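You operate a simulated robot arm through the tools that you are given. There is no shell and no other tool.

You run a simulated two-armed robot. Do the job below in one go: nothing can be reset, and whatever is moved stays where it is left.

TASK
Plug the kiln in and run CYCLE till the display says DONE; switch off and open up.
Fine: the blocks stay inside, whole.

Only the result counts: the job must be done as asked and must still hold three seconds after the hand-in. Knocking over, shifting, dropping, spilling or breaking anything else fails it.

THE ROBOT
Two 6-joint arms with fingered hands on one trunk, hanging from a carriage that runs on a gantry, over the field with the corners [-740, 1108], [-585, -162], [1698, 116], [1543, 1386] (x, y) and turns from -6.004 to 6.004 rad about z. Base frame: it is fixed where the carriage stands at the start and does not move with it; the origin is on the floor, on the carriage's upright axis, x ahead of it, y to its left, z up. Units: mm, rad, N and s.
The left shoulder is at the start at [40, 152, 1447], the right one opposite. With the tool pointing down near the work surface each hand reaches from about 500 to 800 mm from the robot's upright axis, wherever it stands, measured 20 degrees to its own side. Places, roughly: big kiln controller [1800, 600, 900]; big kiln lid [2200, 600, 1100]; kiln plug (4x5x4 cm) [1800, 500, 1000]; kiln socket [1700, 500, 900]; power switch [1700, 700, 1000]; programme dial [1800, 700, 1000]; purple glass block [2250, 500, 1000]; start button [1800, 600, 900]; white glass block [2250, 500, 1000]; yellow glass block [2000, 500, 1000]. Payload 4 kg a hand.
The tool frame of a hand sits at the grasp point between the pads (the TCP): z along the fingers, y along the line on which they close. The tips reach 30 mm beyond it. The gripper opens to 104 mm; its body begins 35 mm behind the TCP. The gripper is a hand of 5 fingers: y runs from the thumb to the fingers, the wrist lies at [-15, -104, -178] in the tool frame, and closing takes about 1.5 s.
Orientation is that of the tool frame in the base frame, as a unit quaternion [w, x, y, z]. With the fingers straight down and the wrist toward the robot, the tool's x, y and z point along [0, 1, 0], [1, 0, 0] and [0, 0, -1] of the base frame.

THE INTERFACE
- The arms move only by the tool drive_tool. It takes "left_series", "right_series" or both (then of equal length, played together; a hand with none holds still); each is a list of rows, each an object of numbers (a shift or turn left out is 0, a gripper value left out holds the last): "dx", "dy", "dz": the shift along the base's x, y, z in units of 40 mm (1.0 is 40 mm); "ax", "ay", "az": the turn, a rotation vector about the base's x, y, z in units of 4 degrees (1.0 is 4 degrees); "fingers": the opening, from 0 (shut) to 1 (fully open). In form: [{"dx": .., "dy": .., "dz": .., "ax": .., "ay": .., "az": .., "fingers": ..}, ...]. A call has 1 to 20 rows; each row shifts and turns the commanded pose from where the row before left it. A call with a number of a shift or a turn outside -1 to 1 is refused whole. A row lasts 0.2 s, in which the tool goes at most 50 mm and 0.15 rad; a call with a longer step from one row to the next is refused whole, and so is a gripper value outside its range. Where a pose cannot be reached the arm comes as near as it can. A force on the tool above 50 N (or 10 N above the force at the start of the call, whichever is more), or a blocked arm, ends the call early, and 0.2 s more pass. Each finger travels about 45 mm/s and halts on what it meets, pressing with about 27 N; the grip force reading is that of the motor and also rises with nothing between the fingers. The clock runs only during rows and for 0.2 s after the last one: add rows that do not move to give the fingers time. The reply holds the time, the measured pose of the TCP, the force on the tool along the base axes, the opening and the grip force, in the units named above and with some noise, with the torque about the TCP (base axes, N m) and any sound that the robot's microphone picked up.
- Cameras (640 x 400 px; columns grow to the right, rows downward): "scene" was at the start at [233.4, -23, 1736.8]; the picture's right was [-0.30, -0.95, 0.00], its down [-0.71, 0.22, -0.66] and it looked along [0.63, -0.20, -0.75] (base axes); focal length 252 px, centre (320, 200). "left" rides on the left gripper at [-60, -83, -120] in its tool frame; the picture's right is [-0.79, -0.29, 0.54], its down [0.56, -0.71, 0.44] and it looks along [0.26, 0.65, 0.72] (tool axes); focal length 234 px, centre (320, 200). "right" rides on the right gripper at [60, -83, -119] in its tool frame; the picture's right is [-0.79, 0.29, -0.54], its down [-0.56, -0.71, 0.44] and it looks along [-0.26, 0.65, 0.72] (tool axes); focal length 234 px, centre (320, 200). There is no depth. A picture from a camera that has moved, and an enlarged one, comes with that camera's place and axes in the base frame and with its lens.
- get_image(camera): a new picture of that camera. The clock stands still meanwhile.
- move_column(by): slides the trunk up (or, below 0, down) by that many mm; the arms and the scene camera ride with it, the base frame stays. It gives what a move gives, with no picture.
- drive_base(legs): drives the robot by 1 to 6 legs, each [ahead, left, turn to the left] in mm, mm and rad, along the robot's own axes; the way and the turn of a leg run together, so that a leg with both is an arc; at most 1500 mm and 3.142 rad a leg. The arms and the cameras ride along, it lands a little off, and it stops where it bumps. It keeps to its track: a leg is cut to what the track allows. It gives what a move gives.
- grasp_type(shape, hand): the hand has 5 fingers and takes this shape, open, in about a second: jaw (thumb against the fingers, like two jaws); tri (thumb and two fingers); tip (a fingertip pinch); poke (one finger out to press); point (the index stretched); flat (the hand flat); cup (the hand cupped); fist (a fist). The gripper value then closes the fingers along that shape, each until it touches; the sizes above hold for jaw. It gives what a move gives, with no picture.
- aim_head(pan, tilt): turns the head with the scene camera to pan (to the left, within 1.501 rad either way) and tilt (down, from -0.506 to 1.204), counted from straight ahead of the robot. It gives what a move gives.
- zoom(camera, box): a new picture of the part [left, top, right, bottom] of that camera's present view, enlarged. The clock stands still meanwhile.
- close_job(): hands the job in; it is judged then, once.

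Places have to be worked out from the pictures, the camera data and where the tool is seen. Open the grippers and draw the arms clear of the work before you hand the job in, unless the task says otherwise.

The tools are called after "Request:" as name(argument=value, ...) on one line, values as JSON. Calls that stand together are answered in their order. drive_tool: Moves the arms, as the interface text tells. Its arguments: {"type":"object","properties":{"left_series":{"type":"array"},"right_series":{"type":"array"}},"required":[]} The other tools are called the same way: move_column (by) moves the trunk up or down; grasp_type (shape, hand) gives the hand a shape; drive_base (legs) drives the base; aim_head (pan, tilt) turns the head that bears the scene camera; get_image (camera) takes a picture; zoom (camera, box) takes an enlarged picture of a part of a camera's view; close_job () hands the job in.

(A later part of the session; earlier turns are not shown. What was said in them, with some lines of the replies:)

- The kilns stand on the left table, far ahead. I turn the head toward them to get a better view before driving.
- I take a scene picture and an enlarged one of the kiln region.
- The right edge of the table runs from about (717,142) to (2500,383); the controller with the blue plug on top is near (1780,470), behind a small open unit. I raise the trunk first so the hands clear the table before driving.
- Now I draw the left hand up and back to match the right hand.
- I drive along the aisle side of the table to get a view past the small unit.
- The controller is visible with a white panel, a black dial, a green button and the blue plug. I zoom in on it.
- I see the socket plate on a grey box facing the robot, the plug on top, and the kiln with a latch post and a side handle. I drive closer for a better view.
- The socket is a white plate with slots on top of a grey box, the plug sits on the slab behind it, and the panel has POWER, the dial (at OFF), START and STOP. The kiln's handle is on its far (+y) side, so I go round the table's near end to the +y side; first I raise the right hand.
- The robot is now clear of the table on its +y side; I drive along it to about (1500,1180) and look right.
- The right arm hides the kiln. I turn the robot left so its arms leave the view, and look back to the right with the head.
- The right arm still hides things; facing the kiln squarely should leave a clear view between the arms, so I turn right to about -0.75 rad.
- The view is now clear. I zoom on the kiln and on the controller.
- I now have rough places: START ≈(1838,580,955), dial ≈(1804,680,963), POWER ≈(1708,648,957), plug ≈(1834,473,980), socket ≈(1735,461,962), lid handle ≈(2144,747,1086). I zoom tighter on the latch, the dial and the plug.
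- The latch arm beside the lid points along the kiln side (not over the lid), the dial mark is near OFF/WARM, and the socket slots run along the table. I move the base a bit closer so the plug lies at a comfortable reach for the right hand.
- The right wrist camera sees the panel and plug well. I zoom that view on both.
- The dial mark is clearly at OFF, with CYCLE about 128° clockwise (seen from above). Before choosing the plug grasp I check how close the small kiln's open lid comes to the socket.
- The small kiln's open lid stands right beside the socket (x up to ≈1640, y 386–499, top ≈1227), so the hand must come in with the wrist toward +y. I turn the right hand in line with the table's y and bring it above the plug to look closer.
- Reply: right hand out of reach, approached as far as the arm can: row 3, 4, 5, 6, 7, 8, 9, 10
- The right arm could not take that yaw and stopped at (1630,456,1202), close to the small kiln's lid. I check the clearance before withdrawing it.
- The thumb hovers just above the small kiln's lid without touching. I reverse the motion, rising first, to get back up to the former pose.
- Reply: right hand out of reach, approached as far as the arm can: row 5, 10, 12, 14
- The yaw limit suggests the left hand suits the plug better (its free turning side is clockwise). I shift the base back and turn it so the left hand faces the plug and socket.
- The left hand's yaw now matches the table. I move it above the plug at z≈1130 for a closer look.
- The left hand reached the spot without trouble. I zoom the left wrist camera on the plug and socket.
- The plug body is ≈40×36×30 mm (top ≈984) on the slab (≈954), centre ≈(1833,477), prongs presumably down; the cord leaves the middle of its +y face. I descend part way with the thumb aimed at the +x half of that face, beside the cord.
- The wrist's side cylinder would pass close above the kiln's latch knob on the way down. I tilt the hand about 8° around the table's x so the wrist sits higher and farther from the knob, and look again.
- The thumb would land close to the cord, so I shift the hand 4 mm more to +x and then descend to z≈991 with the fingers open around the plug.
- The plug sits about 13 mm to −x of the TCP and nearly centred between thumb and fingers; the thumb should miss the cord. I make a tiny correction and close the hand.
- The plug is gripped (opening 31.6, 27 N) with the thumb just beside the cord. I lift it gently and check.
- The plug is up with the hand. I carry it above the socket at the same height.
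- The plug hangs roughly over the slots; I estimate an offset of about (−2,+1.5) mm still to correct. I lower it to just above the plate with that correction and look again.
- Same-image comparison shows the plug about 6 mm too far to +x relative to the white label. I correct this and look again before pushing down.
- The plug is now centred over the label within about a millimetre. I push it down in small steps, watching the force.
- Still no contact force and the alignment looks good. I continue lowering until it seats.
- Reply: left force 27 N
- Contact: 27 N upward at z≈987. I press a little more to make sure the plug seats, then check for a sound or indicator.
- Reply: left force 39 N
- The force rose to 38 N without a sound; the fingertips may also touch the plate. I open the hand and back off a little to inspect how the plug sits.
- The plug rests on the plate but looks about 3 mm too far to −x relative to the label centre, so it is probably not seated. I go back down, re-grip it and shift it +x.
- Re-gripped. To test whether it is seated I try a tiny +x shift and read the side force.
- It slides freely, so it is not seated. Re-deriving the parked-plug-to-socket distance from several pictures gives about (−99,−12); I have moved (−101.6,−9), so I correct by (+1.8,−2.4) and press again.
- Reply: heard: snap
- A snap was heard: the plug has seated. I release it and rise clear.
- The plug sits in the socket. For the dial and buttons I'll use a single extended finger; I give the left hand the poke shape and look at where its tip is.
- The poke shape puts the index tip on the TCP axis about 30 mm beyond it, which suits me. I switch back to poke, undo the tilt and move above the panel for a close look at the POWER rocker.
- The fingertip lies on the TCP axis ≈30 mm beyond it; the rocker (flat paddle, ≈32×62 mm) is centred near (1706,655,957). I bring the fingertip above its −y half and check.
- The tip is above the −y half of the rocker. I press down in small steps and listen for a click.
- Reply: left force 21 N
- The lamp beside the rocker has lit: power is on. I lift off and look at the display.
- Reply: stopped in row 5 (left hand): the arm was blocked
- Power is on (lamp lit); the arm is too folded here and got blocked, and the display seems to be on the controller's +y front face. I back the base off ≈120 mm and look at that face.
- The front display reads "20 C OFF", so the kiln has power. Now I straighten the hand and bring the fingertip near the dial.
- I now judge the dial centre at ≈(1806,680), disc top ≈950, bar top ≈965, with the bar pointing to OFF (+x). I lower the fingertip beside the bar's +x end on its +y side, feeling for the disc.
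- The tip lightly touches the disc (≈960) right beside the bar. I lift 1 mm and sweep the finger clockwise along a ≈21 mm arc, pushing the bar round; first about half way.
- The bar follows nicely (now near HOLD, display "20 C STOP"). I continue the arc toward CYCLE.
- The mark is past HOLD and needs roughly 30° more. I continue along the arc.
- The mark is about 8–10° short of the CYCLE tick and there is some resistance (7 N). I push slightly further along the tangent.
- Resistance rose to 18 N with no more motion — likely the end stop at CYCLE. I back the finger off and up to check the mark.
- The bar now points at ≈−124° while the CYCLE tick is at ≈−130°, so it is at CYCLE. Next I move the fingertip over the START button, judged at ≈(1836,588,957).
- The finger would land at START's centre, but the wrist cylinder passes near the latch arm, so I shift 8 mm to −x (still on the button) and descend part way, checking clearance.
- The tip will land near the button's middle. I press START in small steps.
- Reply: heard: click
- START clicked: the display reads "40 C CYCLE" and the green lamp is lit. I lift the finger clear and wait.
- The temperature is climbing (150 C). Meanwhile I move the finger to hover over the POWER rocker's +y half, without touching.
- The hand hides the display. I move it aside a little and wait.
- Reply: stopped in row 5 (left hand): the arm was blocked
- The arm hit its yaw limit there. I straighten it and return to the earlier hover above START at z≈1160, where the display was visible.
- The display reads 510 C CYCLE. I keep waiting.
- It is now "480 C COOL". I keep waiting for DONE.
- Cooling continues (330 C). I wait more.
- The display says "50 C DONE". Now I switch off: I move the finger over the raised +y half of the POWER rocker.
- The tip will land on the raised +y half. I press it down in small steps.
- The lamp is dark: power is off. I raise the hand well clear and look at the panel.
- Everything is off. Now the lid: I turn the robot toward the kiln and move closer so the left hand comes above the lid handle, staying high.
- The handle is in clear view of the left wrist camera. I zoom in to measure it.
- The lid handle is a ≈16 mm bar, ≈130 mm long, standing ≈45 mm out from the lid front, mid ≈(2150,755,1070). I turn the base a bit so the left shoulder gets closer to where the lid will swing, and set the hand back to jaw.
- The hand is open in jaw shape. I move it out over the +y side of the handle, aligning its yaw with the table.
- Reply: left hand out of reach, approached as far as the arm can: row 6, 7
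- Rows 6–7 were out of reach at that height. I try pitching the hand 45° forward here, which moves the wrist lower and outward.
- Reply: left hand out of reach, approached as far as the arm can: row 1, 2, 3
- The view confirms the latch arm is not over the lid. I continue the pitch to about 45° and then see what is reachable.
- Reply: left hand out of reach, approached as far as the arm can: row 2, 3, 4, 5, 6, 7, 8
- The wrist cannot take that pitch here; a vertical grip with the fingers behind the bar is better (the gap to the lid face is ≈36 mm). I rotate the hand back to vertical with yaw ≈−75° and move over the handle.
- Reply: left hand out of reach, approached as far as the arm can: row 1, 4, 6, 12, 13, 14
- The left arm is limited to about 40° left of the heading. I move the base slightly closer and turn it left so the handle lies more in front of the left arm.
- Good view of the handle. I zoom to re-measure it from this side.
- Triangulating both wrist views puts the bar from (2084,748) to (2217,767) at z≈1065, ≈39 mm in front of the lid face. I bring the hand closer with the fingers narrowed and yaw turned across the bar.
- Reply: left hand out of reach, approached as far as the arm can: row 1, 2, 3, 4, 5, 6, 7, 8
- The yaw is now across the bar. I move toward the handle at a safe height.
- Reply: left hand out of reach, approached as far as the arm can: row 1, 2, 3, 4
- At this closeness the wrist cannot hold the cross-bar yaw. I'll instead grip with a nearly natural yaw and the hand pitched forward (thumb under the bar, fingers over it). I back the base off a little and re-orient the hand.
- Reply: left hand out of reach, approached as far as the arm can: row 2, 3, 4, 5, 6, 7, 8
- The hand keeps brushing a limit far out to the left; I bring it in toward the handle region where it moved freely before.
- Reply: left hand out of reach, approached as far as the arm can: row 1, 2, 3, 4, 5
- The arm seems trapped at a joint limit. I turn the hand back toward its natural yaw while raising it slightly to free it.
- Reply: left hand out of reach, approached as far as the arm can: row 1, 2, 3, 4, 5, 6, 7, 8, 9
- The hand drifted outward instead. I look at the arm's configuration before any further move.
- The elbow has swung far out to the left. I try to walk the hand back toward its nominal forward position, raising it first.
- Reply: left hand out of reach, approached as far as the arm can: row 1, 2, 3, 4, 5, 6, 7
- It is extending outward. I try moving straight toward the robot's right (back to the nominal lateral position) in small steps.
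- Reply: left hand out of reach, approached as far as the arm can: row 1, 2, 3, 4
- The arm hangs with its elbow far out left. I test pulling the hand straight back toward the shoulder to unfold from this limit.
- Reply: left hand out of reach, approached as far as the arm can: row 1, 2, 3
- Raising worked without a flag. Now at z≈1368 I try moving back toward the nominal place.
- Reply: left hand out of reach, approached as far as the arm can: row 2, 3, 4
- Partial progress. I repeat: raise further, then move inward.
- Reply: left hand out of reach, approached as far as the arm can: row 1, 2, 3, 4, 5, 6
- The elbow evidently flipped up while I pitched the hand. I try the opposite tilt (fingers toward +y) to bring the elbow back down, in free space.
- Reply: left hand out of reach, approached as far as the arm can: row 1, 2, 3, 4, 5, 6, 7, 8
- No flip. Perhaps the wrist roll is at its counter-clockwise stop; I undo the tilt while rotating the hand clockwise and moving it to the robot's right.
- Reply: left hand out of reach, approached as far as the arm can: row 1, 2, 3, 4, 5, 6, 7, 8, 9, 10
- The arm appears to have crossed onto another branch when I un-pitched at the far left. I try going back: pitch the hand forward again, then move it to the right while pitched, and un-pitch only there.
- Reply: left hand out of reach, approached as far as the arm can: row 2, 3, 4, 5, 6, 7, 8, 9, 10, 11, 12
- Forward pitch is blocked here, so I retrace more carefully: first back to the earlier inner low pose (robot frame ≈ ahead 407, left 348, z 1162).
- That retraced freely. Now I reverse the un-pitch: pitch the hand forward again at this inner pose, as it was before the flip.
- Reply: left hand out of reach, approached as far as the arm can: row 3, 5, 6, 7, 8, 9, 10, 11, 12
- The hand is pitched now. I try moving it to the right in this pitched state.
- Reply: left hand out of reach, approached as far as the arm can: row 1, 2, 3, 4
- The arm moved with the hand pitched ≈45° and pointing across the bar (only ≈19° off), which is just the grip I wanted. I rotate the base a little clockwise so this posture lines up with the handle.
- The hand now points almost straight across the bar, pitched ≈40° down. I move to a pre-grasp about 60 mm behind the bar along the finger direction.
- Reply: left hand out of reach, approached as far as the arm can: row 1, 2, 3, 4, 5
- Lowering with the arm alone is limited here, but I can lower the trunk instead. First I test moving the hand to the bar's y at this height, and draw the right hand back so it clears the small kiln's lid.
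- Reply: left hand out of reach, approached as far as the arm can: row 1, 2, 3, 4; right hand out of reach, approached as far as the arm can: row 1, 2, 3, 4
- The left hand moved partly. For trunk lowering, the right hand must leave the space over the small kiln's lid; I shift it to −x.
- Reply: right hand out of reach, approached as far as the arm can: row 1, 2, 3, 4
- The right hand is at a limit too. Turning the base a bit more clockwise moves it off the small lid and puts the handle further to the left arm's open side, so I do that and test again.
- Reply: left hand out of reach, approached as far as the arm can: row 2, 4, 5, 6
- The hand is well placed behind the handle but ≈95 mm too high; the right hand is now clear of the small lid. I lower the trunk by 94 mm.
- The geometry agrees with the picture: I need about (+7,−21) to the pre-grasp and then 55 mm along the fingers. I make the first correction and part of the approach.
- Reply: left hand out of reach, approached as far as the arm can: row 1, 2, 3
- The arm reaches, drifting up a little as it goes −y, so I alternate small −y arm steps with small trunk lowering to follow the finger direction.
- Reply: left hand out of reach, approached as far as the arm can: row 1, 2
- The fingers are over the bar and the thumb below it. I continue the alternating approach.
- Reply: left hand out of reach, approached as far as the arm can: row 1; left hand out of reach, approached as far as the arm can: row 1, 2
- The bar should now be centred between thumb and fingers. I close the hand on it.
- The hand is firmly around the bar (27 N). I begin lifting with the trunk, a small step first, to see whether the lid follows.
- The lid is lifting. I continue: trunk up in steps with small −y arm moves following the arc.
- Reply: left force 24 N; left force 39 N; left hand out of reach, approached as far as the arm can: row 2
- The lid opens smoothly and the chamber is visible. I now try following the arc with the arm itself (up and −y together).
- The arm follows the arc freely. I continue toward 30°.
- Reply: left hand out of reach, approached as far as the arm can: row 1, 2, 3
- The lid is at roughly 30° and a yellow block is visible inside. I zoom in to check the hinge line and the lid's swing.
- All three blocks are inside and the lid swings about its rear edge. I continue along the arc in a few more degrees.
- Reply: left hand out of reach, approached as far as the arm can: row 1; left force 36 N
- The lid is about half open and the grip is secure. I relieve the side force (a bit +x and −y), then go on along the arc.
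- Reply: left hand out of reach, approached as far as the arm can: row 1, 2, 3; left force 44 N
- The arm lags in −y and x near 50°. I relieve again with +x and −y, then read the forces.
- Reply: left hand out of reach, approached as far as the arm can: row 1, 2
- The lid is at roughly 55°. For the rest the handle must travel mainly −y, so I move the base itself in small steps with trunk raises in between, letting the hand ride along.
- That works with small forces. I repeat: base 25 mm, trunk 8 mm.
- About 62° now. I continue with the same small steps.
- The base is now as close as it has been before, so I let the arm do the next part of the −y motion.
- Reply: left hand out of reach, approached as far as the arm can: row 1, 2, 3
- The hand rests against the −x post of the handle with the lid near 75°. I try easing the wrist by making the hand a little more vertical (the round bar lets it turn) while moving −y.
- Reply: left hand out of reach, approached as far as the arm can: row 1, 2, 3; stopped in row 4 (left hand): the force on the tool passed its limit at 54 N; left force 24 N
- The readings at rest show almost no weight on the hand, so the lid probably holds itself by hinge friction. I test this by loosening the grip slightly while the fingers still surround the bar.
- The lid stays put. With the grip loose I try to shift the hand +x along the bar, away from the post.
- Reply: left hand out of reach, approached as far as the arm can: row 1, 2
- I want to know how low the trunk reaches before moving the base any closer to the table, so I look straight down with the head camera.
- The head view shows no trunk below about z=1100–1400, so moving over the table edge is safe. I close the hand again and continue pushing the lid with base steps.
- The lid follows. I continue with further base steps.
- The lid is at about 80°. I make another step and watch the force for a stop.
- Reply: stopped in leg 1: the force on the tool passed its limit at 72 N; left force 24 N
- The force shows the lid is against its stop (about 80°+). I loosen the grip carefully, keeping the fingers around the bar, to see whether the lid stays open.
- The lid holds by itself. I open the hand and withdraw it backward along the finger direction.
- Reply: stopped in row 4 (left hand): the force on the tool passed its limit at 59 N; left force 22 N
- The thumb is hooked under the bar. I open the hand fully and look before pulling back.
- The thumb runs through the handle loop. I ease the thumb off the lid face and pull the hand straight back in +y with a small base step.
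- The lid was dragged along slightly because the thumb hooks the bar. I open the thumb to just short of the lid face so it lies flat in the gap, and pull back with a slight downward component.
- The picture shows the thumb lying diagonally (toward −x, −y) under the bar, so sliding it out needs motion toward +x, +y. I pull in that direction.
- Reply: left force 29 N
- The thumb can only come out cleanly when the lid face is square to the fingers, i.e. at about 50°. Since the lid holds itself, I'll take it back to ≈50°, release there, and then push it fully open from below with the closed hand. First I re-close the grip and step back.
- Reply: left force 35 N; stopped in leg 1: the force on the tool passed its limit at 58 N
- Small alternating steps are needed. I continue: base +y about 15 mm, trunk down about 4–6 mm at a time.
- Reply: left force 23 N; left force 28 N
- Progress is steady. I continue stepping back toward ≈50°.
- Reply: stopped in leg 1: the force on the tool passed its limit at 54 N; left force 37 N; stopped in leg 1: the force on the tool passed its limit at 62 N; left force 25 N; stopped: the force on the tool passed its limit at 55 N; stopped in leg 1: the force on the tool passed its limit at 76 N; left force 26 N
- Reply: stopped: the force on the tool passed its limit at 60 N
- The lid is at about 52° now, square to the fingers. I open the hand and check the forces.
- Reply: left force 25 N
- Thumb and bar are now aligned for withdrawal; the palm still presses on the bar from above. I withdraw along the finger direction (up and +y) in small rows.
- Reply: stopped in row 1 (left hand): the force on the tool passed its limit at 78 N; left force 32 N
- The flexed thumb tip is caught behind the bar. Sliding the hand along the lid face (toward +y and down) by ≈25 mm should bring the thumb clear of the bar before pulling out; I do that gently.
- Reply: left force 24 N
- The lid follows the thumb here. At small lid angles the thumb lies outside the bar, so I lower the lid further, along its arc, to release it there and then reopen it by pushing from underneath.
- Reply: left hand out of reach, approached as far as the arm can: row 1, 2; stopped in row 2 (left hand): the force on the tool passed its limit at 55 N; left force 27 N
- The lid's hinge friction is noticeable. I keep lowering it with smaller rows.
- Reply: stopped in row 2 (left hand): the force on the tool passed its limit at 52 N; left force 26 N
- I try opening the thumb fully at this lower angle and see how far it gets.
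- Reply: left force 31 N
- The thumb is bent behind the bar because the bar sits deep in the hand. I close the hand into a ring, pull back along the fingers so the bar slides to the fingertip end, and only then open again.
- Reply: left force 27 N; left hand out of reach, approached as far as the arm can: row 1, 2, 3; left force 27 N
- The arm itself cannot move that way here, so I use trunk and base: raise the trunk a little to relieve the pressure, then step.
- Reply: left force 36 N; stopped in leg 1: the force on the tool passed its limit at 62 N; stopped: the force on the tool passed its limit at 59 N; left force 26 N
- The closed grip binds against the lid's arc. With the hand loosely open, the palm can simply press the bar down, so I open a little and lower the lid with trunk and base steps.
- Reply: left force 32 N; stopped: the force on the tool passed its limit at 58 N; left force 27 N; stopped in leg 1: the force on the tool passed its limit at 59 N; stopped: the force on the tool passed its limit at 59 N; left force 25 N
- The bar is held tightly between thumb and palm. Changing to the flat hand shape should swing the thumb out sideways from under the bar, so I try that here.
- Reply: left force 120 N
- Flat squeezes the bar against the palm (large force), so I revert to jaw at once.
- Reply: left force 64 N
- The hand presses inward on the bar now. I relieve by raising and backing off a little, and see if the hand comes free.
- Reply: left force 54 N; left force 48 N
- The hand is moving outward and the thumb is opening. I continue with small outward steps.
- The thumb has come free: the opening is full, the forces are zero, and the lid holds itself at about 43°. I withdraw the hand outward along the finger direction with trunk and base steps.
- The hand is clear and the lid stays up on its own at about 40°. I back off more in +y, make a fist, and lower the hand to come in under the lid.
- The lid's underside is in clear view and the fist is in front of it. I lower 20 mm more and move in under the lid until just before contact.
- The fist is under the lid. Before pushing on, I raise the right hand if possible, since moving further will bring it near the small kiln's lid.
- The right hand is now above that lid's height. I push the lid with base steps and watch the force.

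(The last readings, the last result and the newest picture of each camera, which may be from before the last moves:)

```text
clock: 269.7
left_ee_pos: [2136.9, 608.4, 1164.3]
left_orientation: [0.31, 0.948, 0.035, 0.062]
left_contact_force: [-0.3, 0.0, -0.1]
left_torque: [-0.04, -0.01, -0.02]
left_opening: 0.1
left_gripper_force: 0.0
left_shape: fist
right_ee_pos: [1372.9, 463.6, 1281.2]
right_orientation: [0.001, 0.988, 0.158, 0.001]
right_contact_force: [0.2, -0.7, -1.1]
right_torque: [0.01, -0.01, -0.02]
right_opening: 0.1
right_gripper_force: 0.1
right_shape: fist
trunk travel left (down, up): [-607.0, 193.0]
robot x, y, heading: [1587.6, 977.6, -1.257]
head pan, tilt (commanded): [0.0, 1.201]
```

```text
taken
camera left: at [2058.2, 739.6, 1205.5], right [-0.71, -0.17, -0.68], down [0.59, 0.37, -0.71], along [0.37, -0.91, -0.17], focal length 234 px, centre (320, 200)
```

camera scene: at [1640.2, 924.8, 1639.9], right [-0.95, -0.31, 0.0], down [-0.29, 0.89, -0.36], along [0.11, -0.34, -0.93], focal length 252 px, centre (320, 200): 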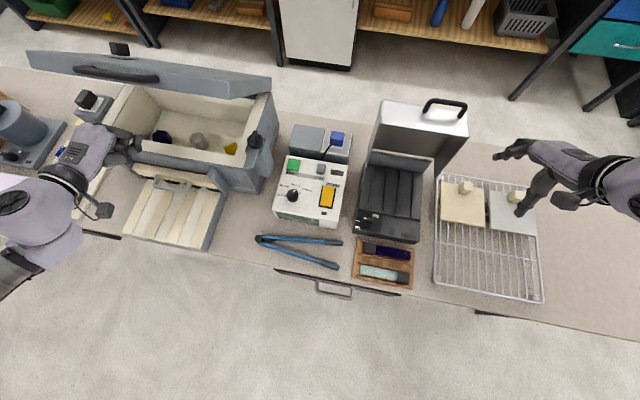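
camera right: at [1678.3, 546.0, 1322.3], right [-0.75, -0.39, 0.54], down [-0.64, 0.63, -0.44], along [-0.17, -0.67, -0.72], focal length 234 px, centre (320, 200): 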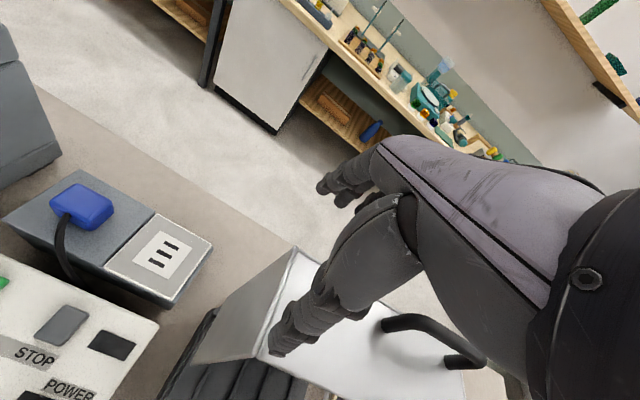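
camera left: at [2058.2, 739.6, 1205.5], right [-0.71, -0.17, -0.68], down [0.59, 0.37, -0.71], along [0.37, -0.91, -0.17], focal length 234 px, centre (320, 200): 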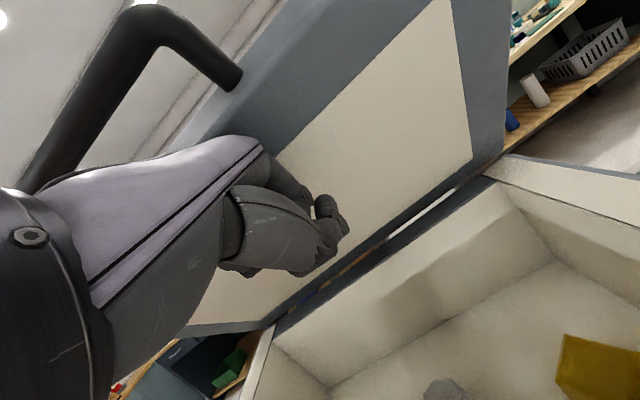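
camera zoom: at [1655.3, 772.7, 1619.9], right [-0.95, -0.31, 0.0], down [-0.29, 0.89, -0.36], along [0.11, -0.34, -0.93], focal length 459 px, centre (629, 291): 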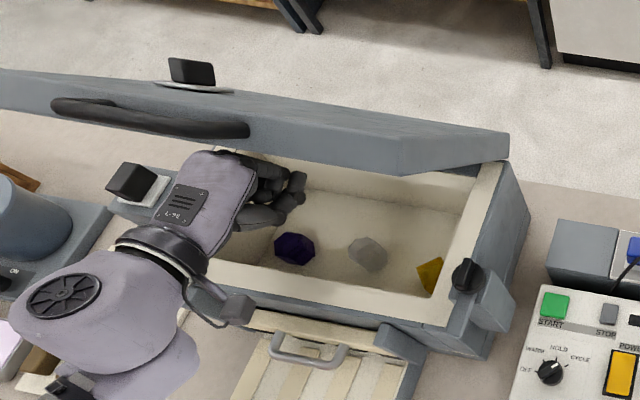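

No contact yet. I continue.

Request:
drive_base(legs=[[30, -8, 0]])

Request:
drive_base(legs=[[30, -8, 0]])

Request:
get_image(camera="left")

Request:
zoom(camera="scene", box=[0, 40, 260, 260])

```text
clock: 270.5
left_ee_pos: [2137.9, 577.9, 1165.3]
left_orientation: [0.31, 0.948, 0.034, 0.061]
left_contact_force: [-1.0, -0.5, -0.5]
left_torque: [-0.01, -0.03, 0.06]
left_opening: 0.0
left_gripper_force: 0.0
left_shape: fist
right_ee_pos: [1373.8, 432.2, 1281.3]
right_orientation: [0.001, 0.988, 0.156, 0.0]
right_contact_force: [0.0, 0.5, 0.2]
right_torque: [0.01, 0.0, 0.05]
right_opening: 0.1
right_gripper_force: 0.1
right_shape: fist
trunk travel left (down, up): [-607.0, 193.0]
robot x, y, heading: [1592.8, 947.4, -1.26]
head pan, tilt (commanded): [0.0, 1.201]
```

```text
clock: 271.4
left_ee_pos: [2138.3, 545.5, 1164.3]
left_orientation: [0.31, 0.948, 0.034, 0.061]
left_contact_force: [0.1, 0.2, 1.1]
left_torque: [0.0, 0.01, 0.0]
left_opening: 0.1
left_gripper_force: 0.1
left_shape: fist
right_ee_pos: [1374.7, 401.6, 1282.1]
right_orientation: [0.001, 0.988, 0.157, -0.001]
right_contact_force: [0.1, 0.0, 0.8]
right_torque: [-0.02, 0.01, -0.05]
right_opening: 0.0
right_gripper_force: 0.0
right_shape: fist
trunk travel left (down, up): [-607.0, 193.0]
robot x, y, heading: [1594.9, 912.6, -1.258]
head pan, tilt (commanded): [0.0, 1.201]
```

```text
taken
camera left: at [2061.0, 677.8, 1205.5], right [-0.71, -0.17, -0.68], down [0.59, 0.37, -0.71], along [0.37, -0.91, -0.17], focal length 234 px, centre (320, 200)
```

left: 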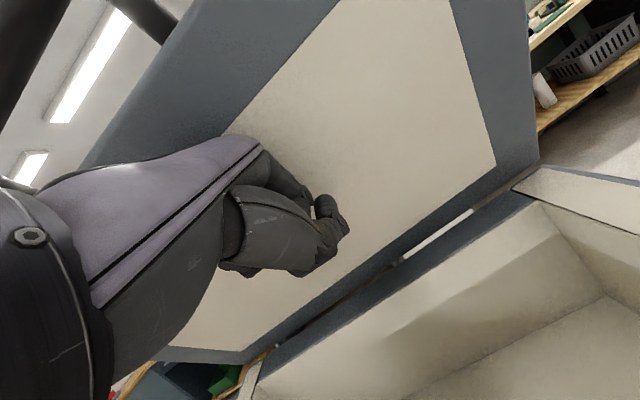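

```text
1.82 times, centred on (130, 150) of scene
camera zoom: at [1658.2, 711.5, 1619.9], right [-0.95, -0.31, 0.0], down [-0.29, 0.89, -0.36], along [0.11, -0.34, -0.93], focal length 459 px, centre (666, 291)
```

zoom: 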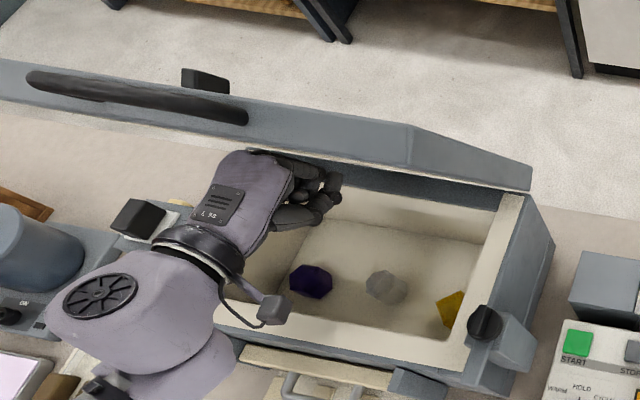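

The lid appears to be moving up with almost no force. I keep pushing.

Request:
drive_base(legs=[[30, -8, 0]])

Request:
drive_base(legs=[[25, -7, 0]])

Request:
get_image(camera="left")

Request:
zoom(camera="scene", box=[0, 40, 260, 260])

```text
clock: 272.2
left_ee_pos: [2141.2, 515.5, 1163.5]
left_orientation: [0.31, 0.948, 0.034, 0.061]
left_contact_force: [-1.2, -0.8, -1.0]
left_torque: [0.02, -0.03, 0.04]
left_opening: 0.0
left_gripper_force: 0.0
left_shape: fist
right_ee_pos: [1376.6, 372.4, 1281.8]
right_orientation: [0.001, 0.988, 0.156, 0.001]
right_contact_force: [0.3, -0.2, 0.5]
right_torque: [0.01, 0.0, 0.02]
right_opening: 0.3
right_gripper_force: 0.1
right_shape: fist
trunk travel left (down, up): [-607.0, 193.0]
robot x, y, heading: [1594.1, 887.6, -1.254]
head pan, tilt (commanded): [0.0, 1.201]
```

```text
clock: 273.0
left_ee_pos: [2140.6, 490.2, 1163.8]
left_orientation: [0.309, 0.948, 0.034, 0.061]
left_contact_force: [0.3, -0.8, -0.6]
left_torque: [0.04, 0.02, -0.01]
left_opening: 0.1
left_gripper_force: 0.0
left_shape: fist
right_ee_pos: [1376.0, 346.1, 1281.5]
right_orientation: [0.001, 0.988, 0.157, 0.0]
right_contact_force: [0.3, 0.4, 0.0]
right_torque: [-0.01, 0.01, -0.01]
right_opening: 0.0
right_gripper_force: 0.1
right_shape: fist
trunk travel left (down, up): [-607.0, 193.0]
robot x, y, heading: [1594.6, 858.6, -1.255]
head pan, tilt (commanded): [0.0, 1.201]
```

```text
taken
camera left: at [2063.1, 621.8, 1205.6], right [-0.71, -0.17, -0.68], down [0.59, 0.37, -0.71], along [0.37, -0.91, -0.17], focal length 234 px, centre (320, 200)
```

left: 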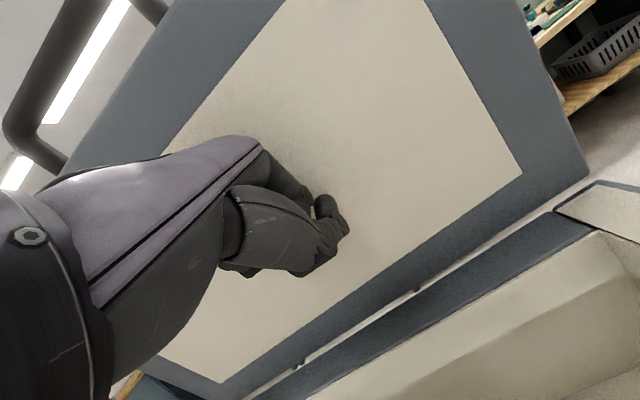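

```text
1.82 times, centred on (130, 150) of scene
camera zoom: at [1660.2, 655.6, 1619.9], right [-0.95, -0.31, 0.0], down [-0.29, 0.89, -0.36], along [0.11, -0.35, -0.93], focal length 459 px, centre (666, 291)
```

zoom: 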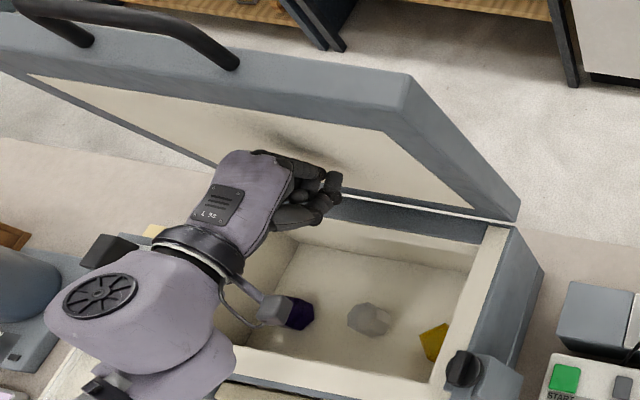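

The lid is now near 80°, pushed with hardly any force. I push a little more until it reaches its stop.

Request:
drive_base(legs=[[15, -4, 0]])

Request:
drive_base(legs=[[12, -3, 0]])

Request:
zoom(camera="scene", box=[0, 40, 260, 260])

```text
clock: 273.8
left_ee_pos: [2141.1, 475.7, 1163.9]
left_orientation: [0.31, 0.948, 0.035, 0.062]
left_contact_force: [0.0, 0.7, 0.1]
left_torque: [-0.02, 0.03, 0.01]
left_opening: 0.0
left_gripper_force: 0.0
left_shape: fist
right_ee_pos: [1377.6, 332.1, 1281.3]
right_orientation: [0.001, 0.988, 0.156, 0.0]
right_contact_force: [-0.2, 0.0, 0.5]
right_torque: [0.03, -0.01, 0.02]
right_opening: 0.1
right_gripper_force: 0.0
right_shape: fist
trunk travel left (down, up): [-607.0, 193.0]
robot x, y, heading: [1594.8, 848.5, -1.256]
head pan, tilt (commanded): [0.0, 1.201]
```

```text
clock: 274.6
left_ee_pos: [2141.0, 468.1, 1162.5]
left_orientation: [0.308, 0.949, 0.034, 0.06]
left_contact_force: [-5.2, 41.3, 7.3]
left_torque: [-0.65, -0.06, -0.43]
left_opening: 96.3
left_gripper_force: 0.1
left_shape: fist
right_ee_pos: [1378.4, 323.3, 1279.4]
right_orientation: [0.0, 0.988, 0.157, 0.0]
right_contact_force: [-0.3, 0.6, 0.2]
right_torque: [-0.01, 0.03, 0.02]
right_opening: 0.0
right_gripper_force: 0.0
right_shape: fist
trunk travel left (down, up): [-607.0, 193.0]
robot x, y, heading: [1600.5, 833.2, -1.263]
head pan, tilt (commanded): [0.0, 1.201]
```

```text
1.82 times, centred on (130, 150) of scene
camera zoom: at [1661.9, 631.0, 1619.0], right [-0.95, -0.31, 0.0], down [-0.29, 0.89, -0.36], along [0.11, -0.34, -0.93], focal length 459 px, centre (666, 291)
```

zoom: 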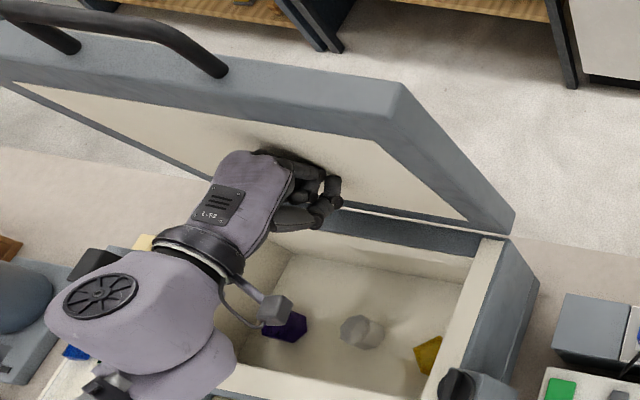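

The lid is against its stop (41 N). I back the fist off and check that the lid stays.

Request:
drive_base(legs=[[-40, 12, 0]])

Request:
zoom(camera="scene", box=[0, 40, 260, 260])

Request:
get_image(camera="left")

```text
clock: 275.4
left_ee_pos: [2142.4, 504.7, 1165.2]
left_orientation: [0.309, 0.949, 0.034, 0.061]
left_contact_force: [0.1, -0.1, -1.3]
left_torque: [-0.01, 0.03, 0.02]
left_opening: 0.0
left_gripper_force: 0.0
left_shape: fist
right_ee_pos: [1377.7, 361.1, 1281.8]
right_orientation: [0.001, 0.988, 0.157, 0.0]
right_contact_force: [-0.4, -0.9, -0.5]
right_torque: [0.0, 0.01, -0.03]
right_opening: 0.1
right_gripper_force: 0.0
right_shape: fist
trunk travel left (down, up): [-607.0, 193.0]
robot x, y, heading: [1596.5, 873.1, -1.262]
head pan, tilt (commanded): [0.0, 1.201]
```

```text
1.82 times, centred on (130, 150) of scene
camera zoom: at [1661.3, 670.1, 1619.8], right [-0.95, -0.31, 0.0], down [-0.29, 0.89, -0.36], along [0.11, -0.34, -0.93], focal length 459 px, centre (666, 291)
```

zoom: 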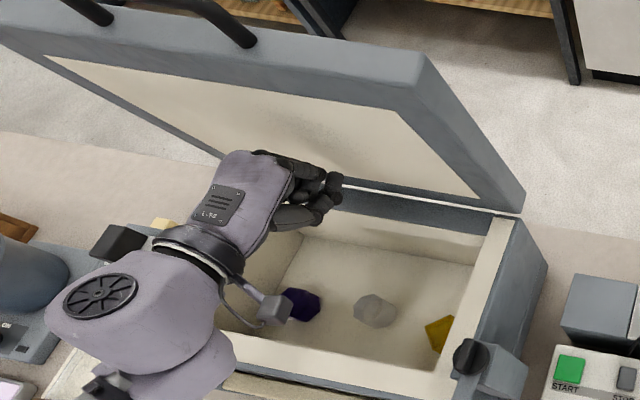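

```text
taken
camera left: at [2063.9, 636.7, 1205.4], right [-0.71, -0.16, -0.68], down [0.59, 0.37, -0.71], along [0.37, -0.91, -0.17], focal length 234 px, centre (320, 200)
```

left: 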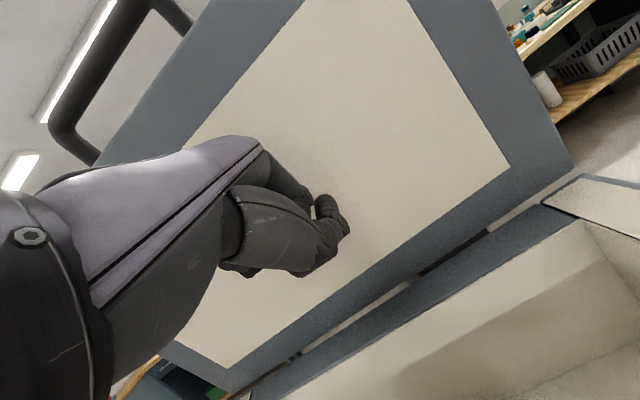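

The lid stays wide open. I withdraw the left hand straight back in +y, well clear of the kiln.

Request:
drive_base(legs=[[-120, 38, 0]])

Request:
drive_base(legs=[[-170, 54, 0]])

Request:
get_image(camera="scene")

```text
clock: 276.7
left_ee_pos: [2135.4, 630.0, 1164.8]
left_orientation: [0.31, 0.948, 0.034, 0.061]
left_contact_force: [-0.6, 0.1, -0.1]
left_torque: [-0.02, 0.0, 0.01]
left_opening: 0.0
left_gripper_force: 0.0
left_shape: fist
right_ee_pos: [1370.6, 487.1, 1281.6]
right_orientation: [0.002, 0.988, 0.156, 0.001]
right_contact_force: [0.8, -0.1, -1.1]
right_torque: [-0.03, -0.01, 0.01]
right_opening: 0.0
right_gripper_force: 0.1
right_shape: fist
trunk travel left (down, up): [-607.0, 193.0]
robot x, y, heading: [1590.4, 1000.1, -1.259]
head pan, tilt (commanded): [0.0, 1.201]
```

```text
clock: 278.2
left_ee_pos: [2113.8, 808.0, 1165.6]
left_orientation: [0.31, 0.948, 0.035, 0.062]
left_contact_force: [-0.4, 0.4, -0.6]
left_torque: [0.03, -0.02, -0.01]
left_opening: 0.0
left_gripper_force: 0.0
left_shape: fist
right_ee_pos: [1351.0, 664.0, 1281.6]
right_orientation: [0.001, 0.987, 0.158, 0.0]
right_contact_force: [-0.1, 0.4, 1.0]
right_torque: [0.0, -0.01, 0.01]
right_opening: 0.2
right_gripper_force: 0.1
right_shape: fist
trunk travel left (down, up): [-607.0, 193.0]
robot x, y, heading: [1571.7, 1175.4, -1.253]
head pan, tilt (commanded): [0.0, 1.201]
```

```text
taken
camera scene: at [1633.9, 972.6, 1619.8], right [-0.95, -0.31, 0.0], down [-0.29, 0.89, -0.36], along [0.11, -0.34, -0.93], focal length 252 px, centre (320, 200)
```

scene: 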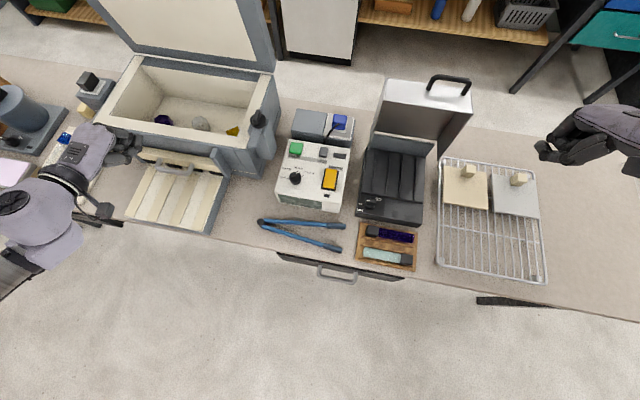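

The lid is wide open and nothing else looks disturbed. I raise the trunk, back off further and open both hands.

Request:
move_column(by=150)

Request:
drive_base(legs=[[-130, 20, 0]])

Request:
grasp_type(shape="jaw", hand="left")

Request:
grasp_type(shape="jaw", hand="right")

Request:
aim_head(pan=0.3, tilt=0.8)

Request:
get_image(camera="scene")

```text
clock: 280.0
left_ee_pos: [2114.1, 808.0, 1314.9]
left_orientation: [0.309, 0.948, 0.035, 0.061]
left_contact_force: [0.9, 0.4, -0.8]
left_torque: [-0.03, -0.01, 0.0]
left_opening: 0.1
left_gripper_force: 0.0
left_shape: fist
right_ee_pos: [1350.0, 663.5, 1432.1]
right_orientation: [0.001, 0.988, 0.157, 0.0]
right_contact_force: [0.3, -0.9, 0.5]
right_torque: [-0.03, 0.02, -0.01]
right_opening: 0.3
right_gripper_force: 0.2
right_shape: fist
trunk travel left (down, up): [-757.0, 43.0]
robot x, y, heading: [1567.6, 1174.4, -1.258]
head pan, tilt (commanded): [0.0, 1.201]
```

```text
clock: 281.3
left_ee_pos: [2093.3, 939.8, 1314.7]
left_orientation: [0.31, 0.948, 0.037, 0.062]
left_contact_force: [-0.3, 0.3, -0.2]
left_torque: [0.01, -0.01, -0.01]
left_opening: 0.0
left_gripper_force: 0.0
left_shape: fist
right_ee_pos: [1330.8, 794.8, 1431.6]
right_orientation: [0.001, 0.987, 0.16, 0.0]
right_contact_force: [0.2, -1.0, -0.5]
right_torque: [0.01, 0.01, -0.01]
right_opening: 0.1
right_gripper_force: 0.0
right_shape: fist
trunk travel left (down, up): [-757.0, 43.0]
robot x, y, heading: [1544.9, 1306.7, -1.255]
head pan, tilt (commanded): [0.0, 1.201]
```

```text
clock: 282.2
left_ee_pos: [2094.5, 940.2, 1314.5]
left_orientation: [0.31, 0.948, 0.036, 0.061]
left_contact_force: [0.3, 0.5, 0.7]
left_torque: [0.01, 0.01, 0.0]
left_opening: 103.8
left_gripper_force: 0.1
left_shape: jaw
right_ee_pos: [1329.6, 794.4, 1432.4]
right_orientation: [0.002, 0.987, 0.159, 0.0]
right_contact_force: [0.3, 0.0, 0.8]
right_torque: [0.0, 0.0, -0.01]
right_opening: 0.0
right_gripper_force: 0.1
right_shape: fist
trunk travel left (down, up): [-757.0, 43.0]
robot x, y, heading: [1551.0, 1310.1, -1.252]
head pan, tilt (commanded): [0.0, 1.201]
```

```text
clock: 283.1
left_ee_pos: [2093.7, 940.5, 1314.2]
left_orientation: [0.31, 0.948, 0.037, 0.062]
left_contact_force: [-0.2, -0.2, -0.5]
left_torque: [-0.02, 0.03, 0.02]
left_opening: 103.7
left_gripper_force: 0.1
left_shape: jaw
right_ee_pos: [1329.8, 793.1, 1432.0]
right_orientation: [0.001, 0.987, 0.159, 0.0]
right_contact_force: [0.1, -0.3, 0.2]
right_torque: [-0.01, -0.02, 0.0]
right_opening: 103.6
right_gripper_force: 0.1
right_shape: jaw
trunk travel left (down, up): [-757.0, 43.0]
robot x, y, heading: [1546.9, 1304.9, -1.256]
head pan, tilt (commanded): [0.0, 1.201]
```

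```text
clock: 283.9
left_ee_pos: [2094.0, 940.9, 1314.6]
left_orientation: [0.309, 0.948, 0.037, 0.062]
left_contact_force: [0.0, 0.2, -0.5]
left_torque: [-0.02, -0.01, 0.04]
left_opening: 103.7
left_gripper_force: 0.1
left_shape: jaw
right_ee_pos: [1330.7, 793.4, 1431.0]
right_orientation: [0.001, 0.987, 0.159, 0.0]
right_contact_force: [0.1, 0.6, 0.0]
right_torque: [-0.01, -0.01, -0.02]
right_opening: 103.7
right_gripper_force: 0.0
right_shape: jaw
trunk travel left (down, up): [-757.0, 43.0]
robot x, y, heading: [1549.9, 1309.9, -1.249]
head pan, tilt (commanded): [0.3, 0.799]
```

```text
taken
camera scene: at [1641.7, 1091.1, 1797.5], right [-0.82, -0.58, 0.0], down [-0.41, 0.59, -0.7], along [0.4, -0.57, -0.72], focal length 252 px, centre (320, 200)
```

scene: 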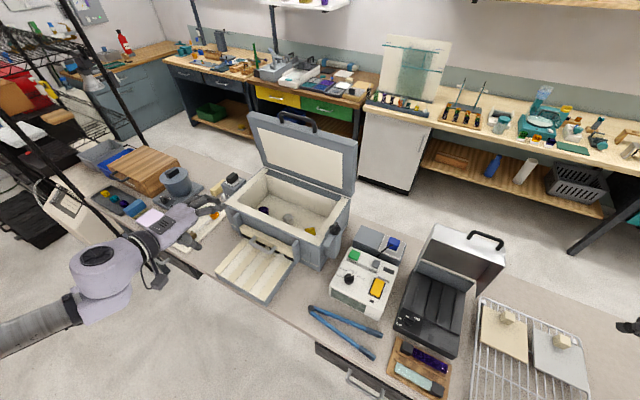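

The lid stands open. I zoom in for a last check of the kiln, the blocks and the controller.

Request:
zoom(camera="scene", box=[200, 100, 400, 310])

Request:
zoom(camera="scene", box=[310, 215, 430, 325])

Request:
zoom(camera="scene", box=[80, 130, 260, 270])

```text
1.90 times, centred on (300, 205) of scene
camera zoom: at [1641.7, 1091.1, 1797.5], right [-0.82, -0.58, 0.0], down [-0.41, 0.59, -0.7], along [0.4, -0.57, -0.72], focal length 481 px, centre (358, 190)
```

zoom: 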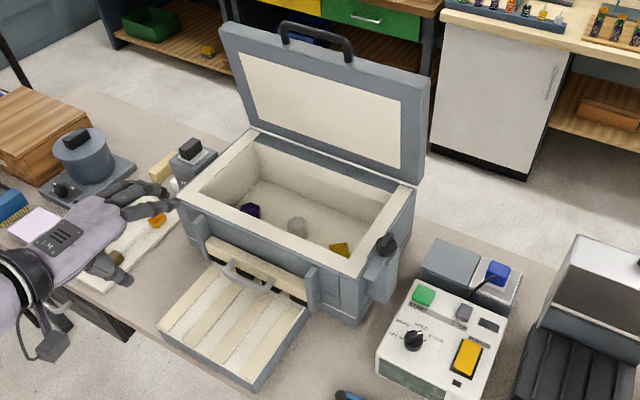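

```text
3.64 times, centred on (370, 270) of scene
camera zoom: at [1641.7, 1091.1, 1797.5], right [-0.82, -0.58, 0.0], down [-0.41, 0.59, -0.7], along [0.4, -0.57, -0.72], focal length 918 px, centre (138, -54)
```

zoom: 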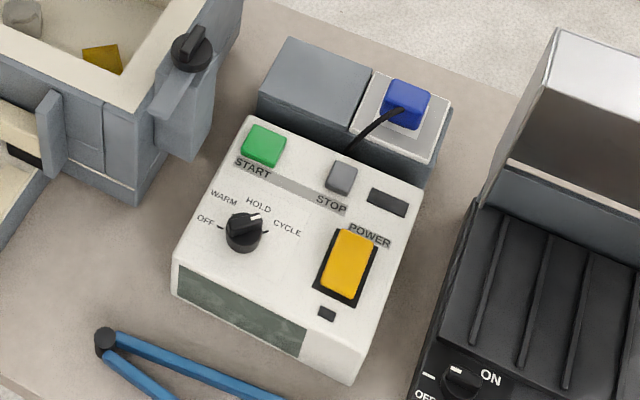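

```text
2.86 times, centred on (170, 200) of scene
camera zoom: at [1641.7, 1091.1, 1797.5], right [-0.82, -0.58, 0.0], down [-0.41, 0.59, -0.7], along [0.4, -0.57, -0.72], focal length 721 px, centre (749, 200)
```

zoom: 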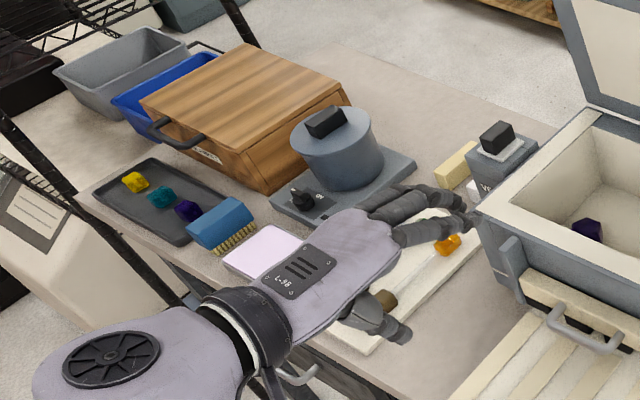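

The lid stands open, all three blocks lie whole inside, the plug is seated, the power is off, and both hands are open and clear. I hand the job in.

Request:
close_job()

```text
The job is handed in.
```

The job is done and handed in. The kiln is plugged in and ran CYCLE until the display read "50 C DONE". After that I switched it off and opened the lid.

- **Lid:** it stands wide open on its own. It had been clear of the hands for several seconds before hand-in.
- **Blocks:** the purple, white and yellow blocks are inside and look whole in the last pictures.
- **Controller:** the plug is in the socket, the power lamp and display are dark, and the dial is still at CYCLE.
- **Opening the lid:** it took two tries. The hand caught in the handle, so I partly lowered the lid, freed the hand, and pushed the lid fully open from underneath. While freeing it, forces between the hand and the lid handle peaked above 100 N. I saw no damage, and nothing else looks moved or knocked over.

The arms are drawn clear and both hands are open.
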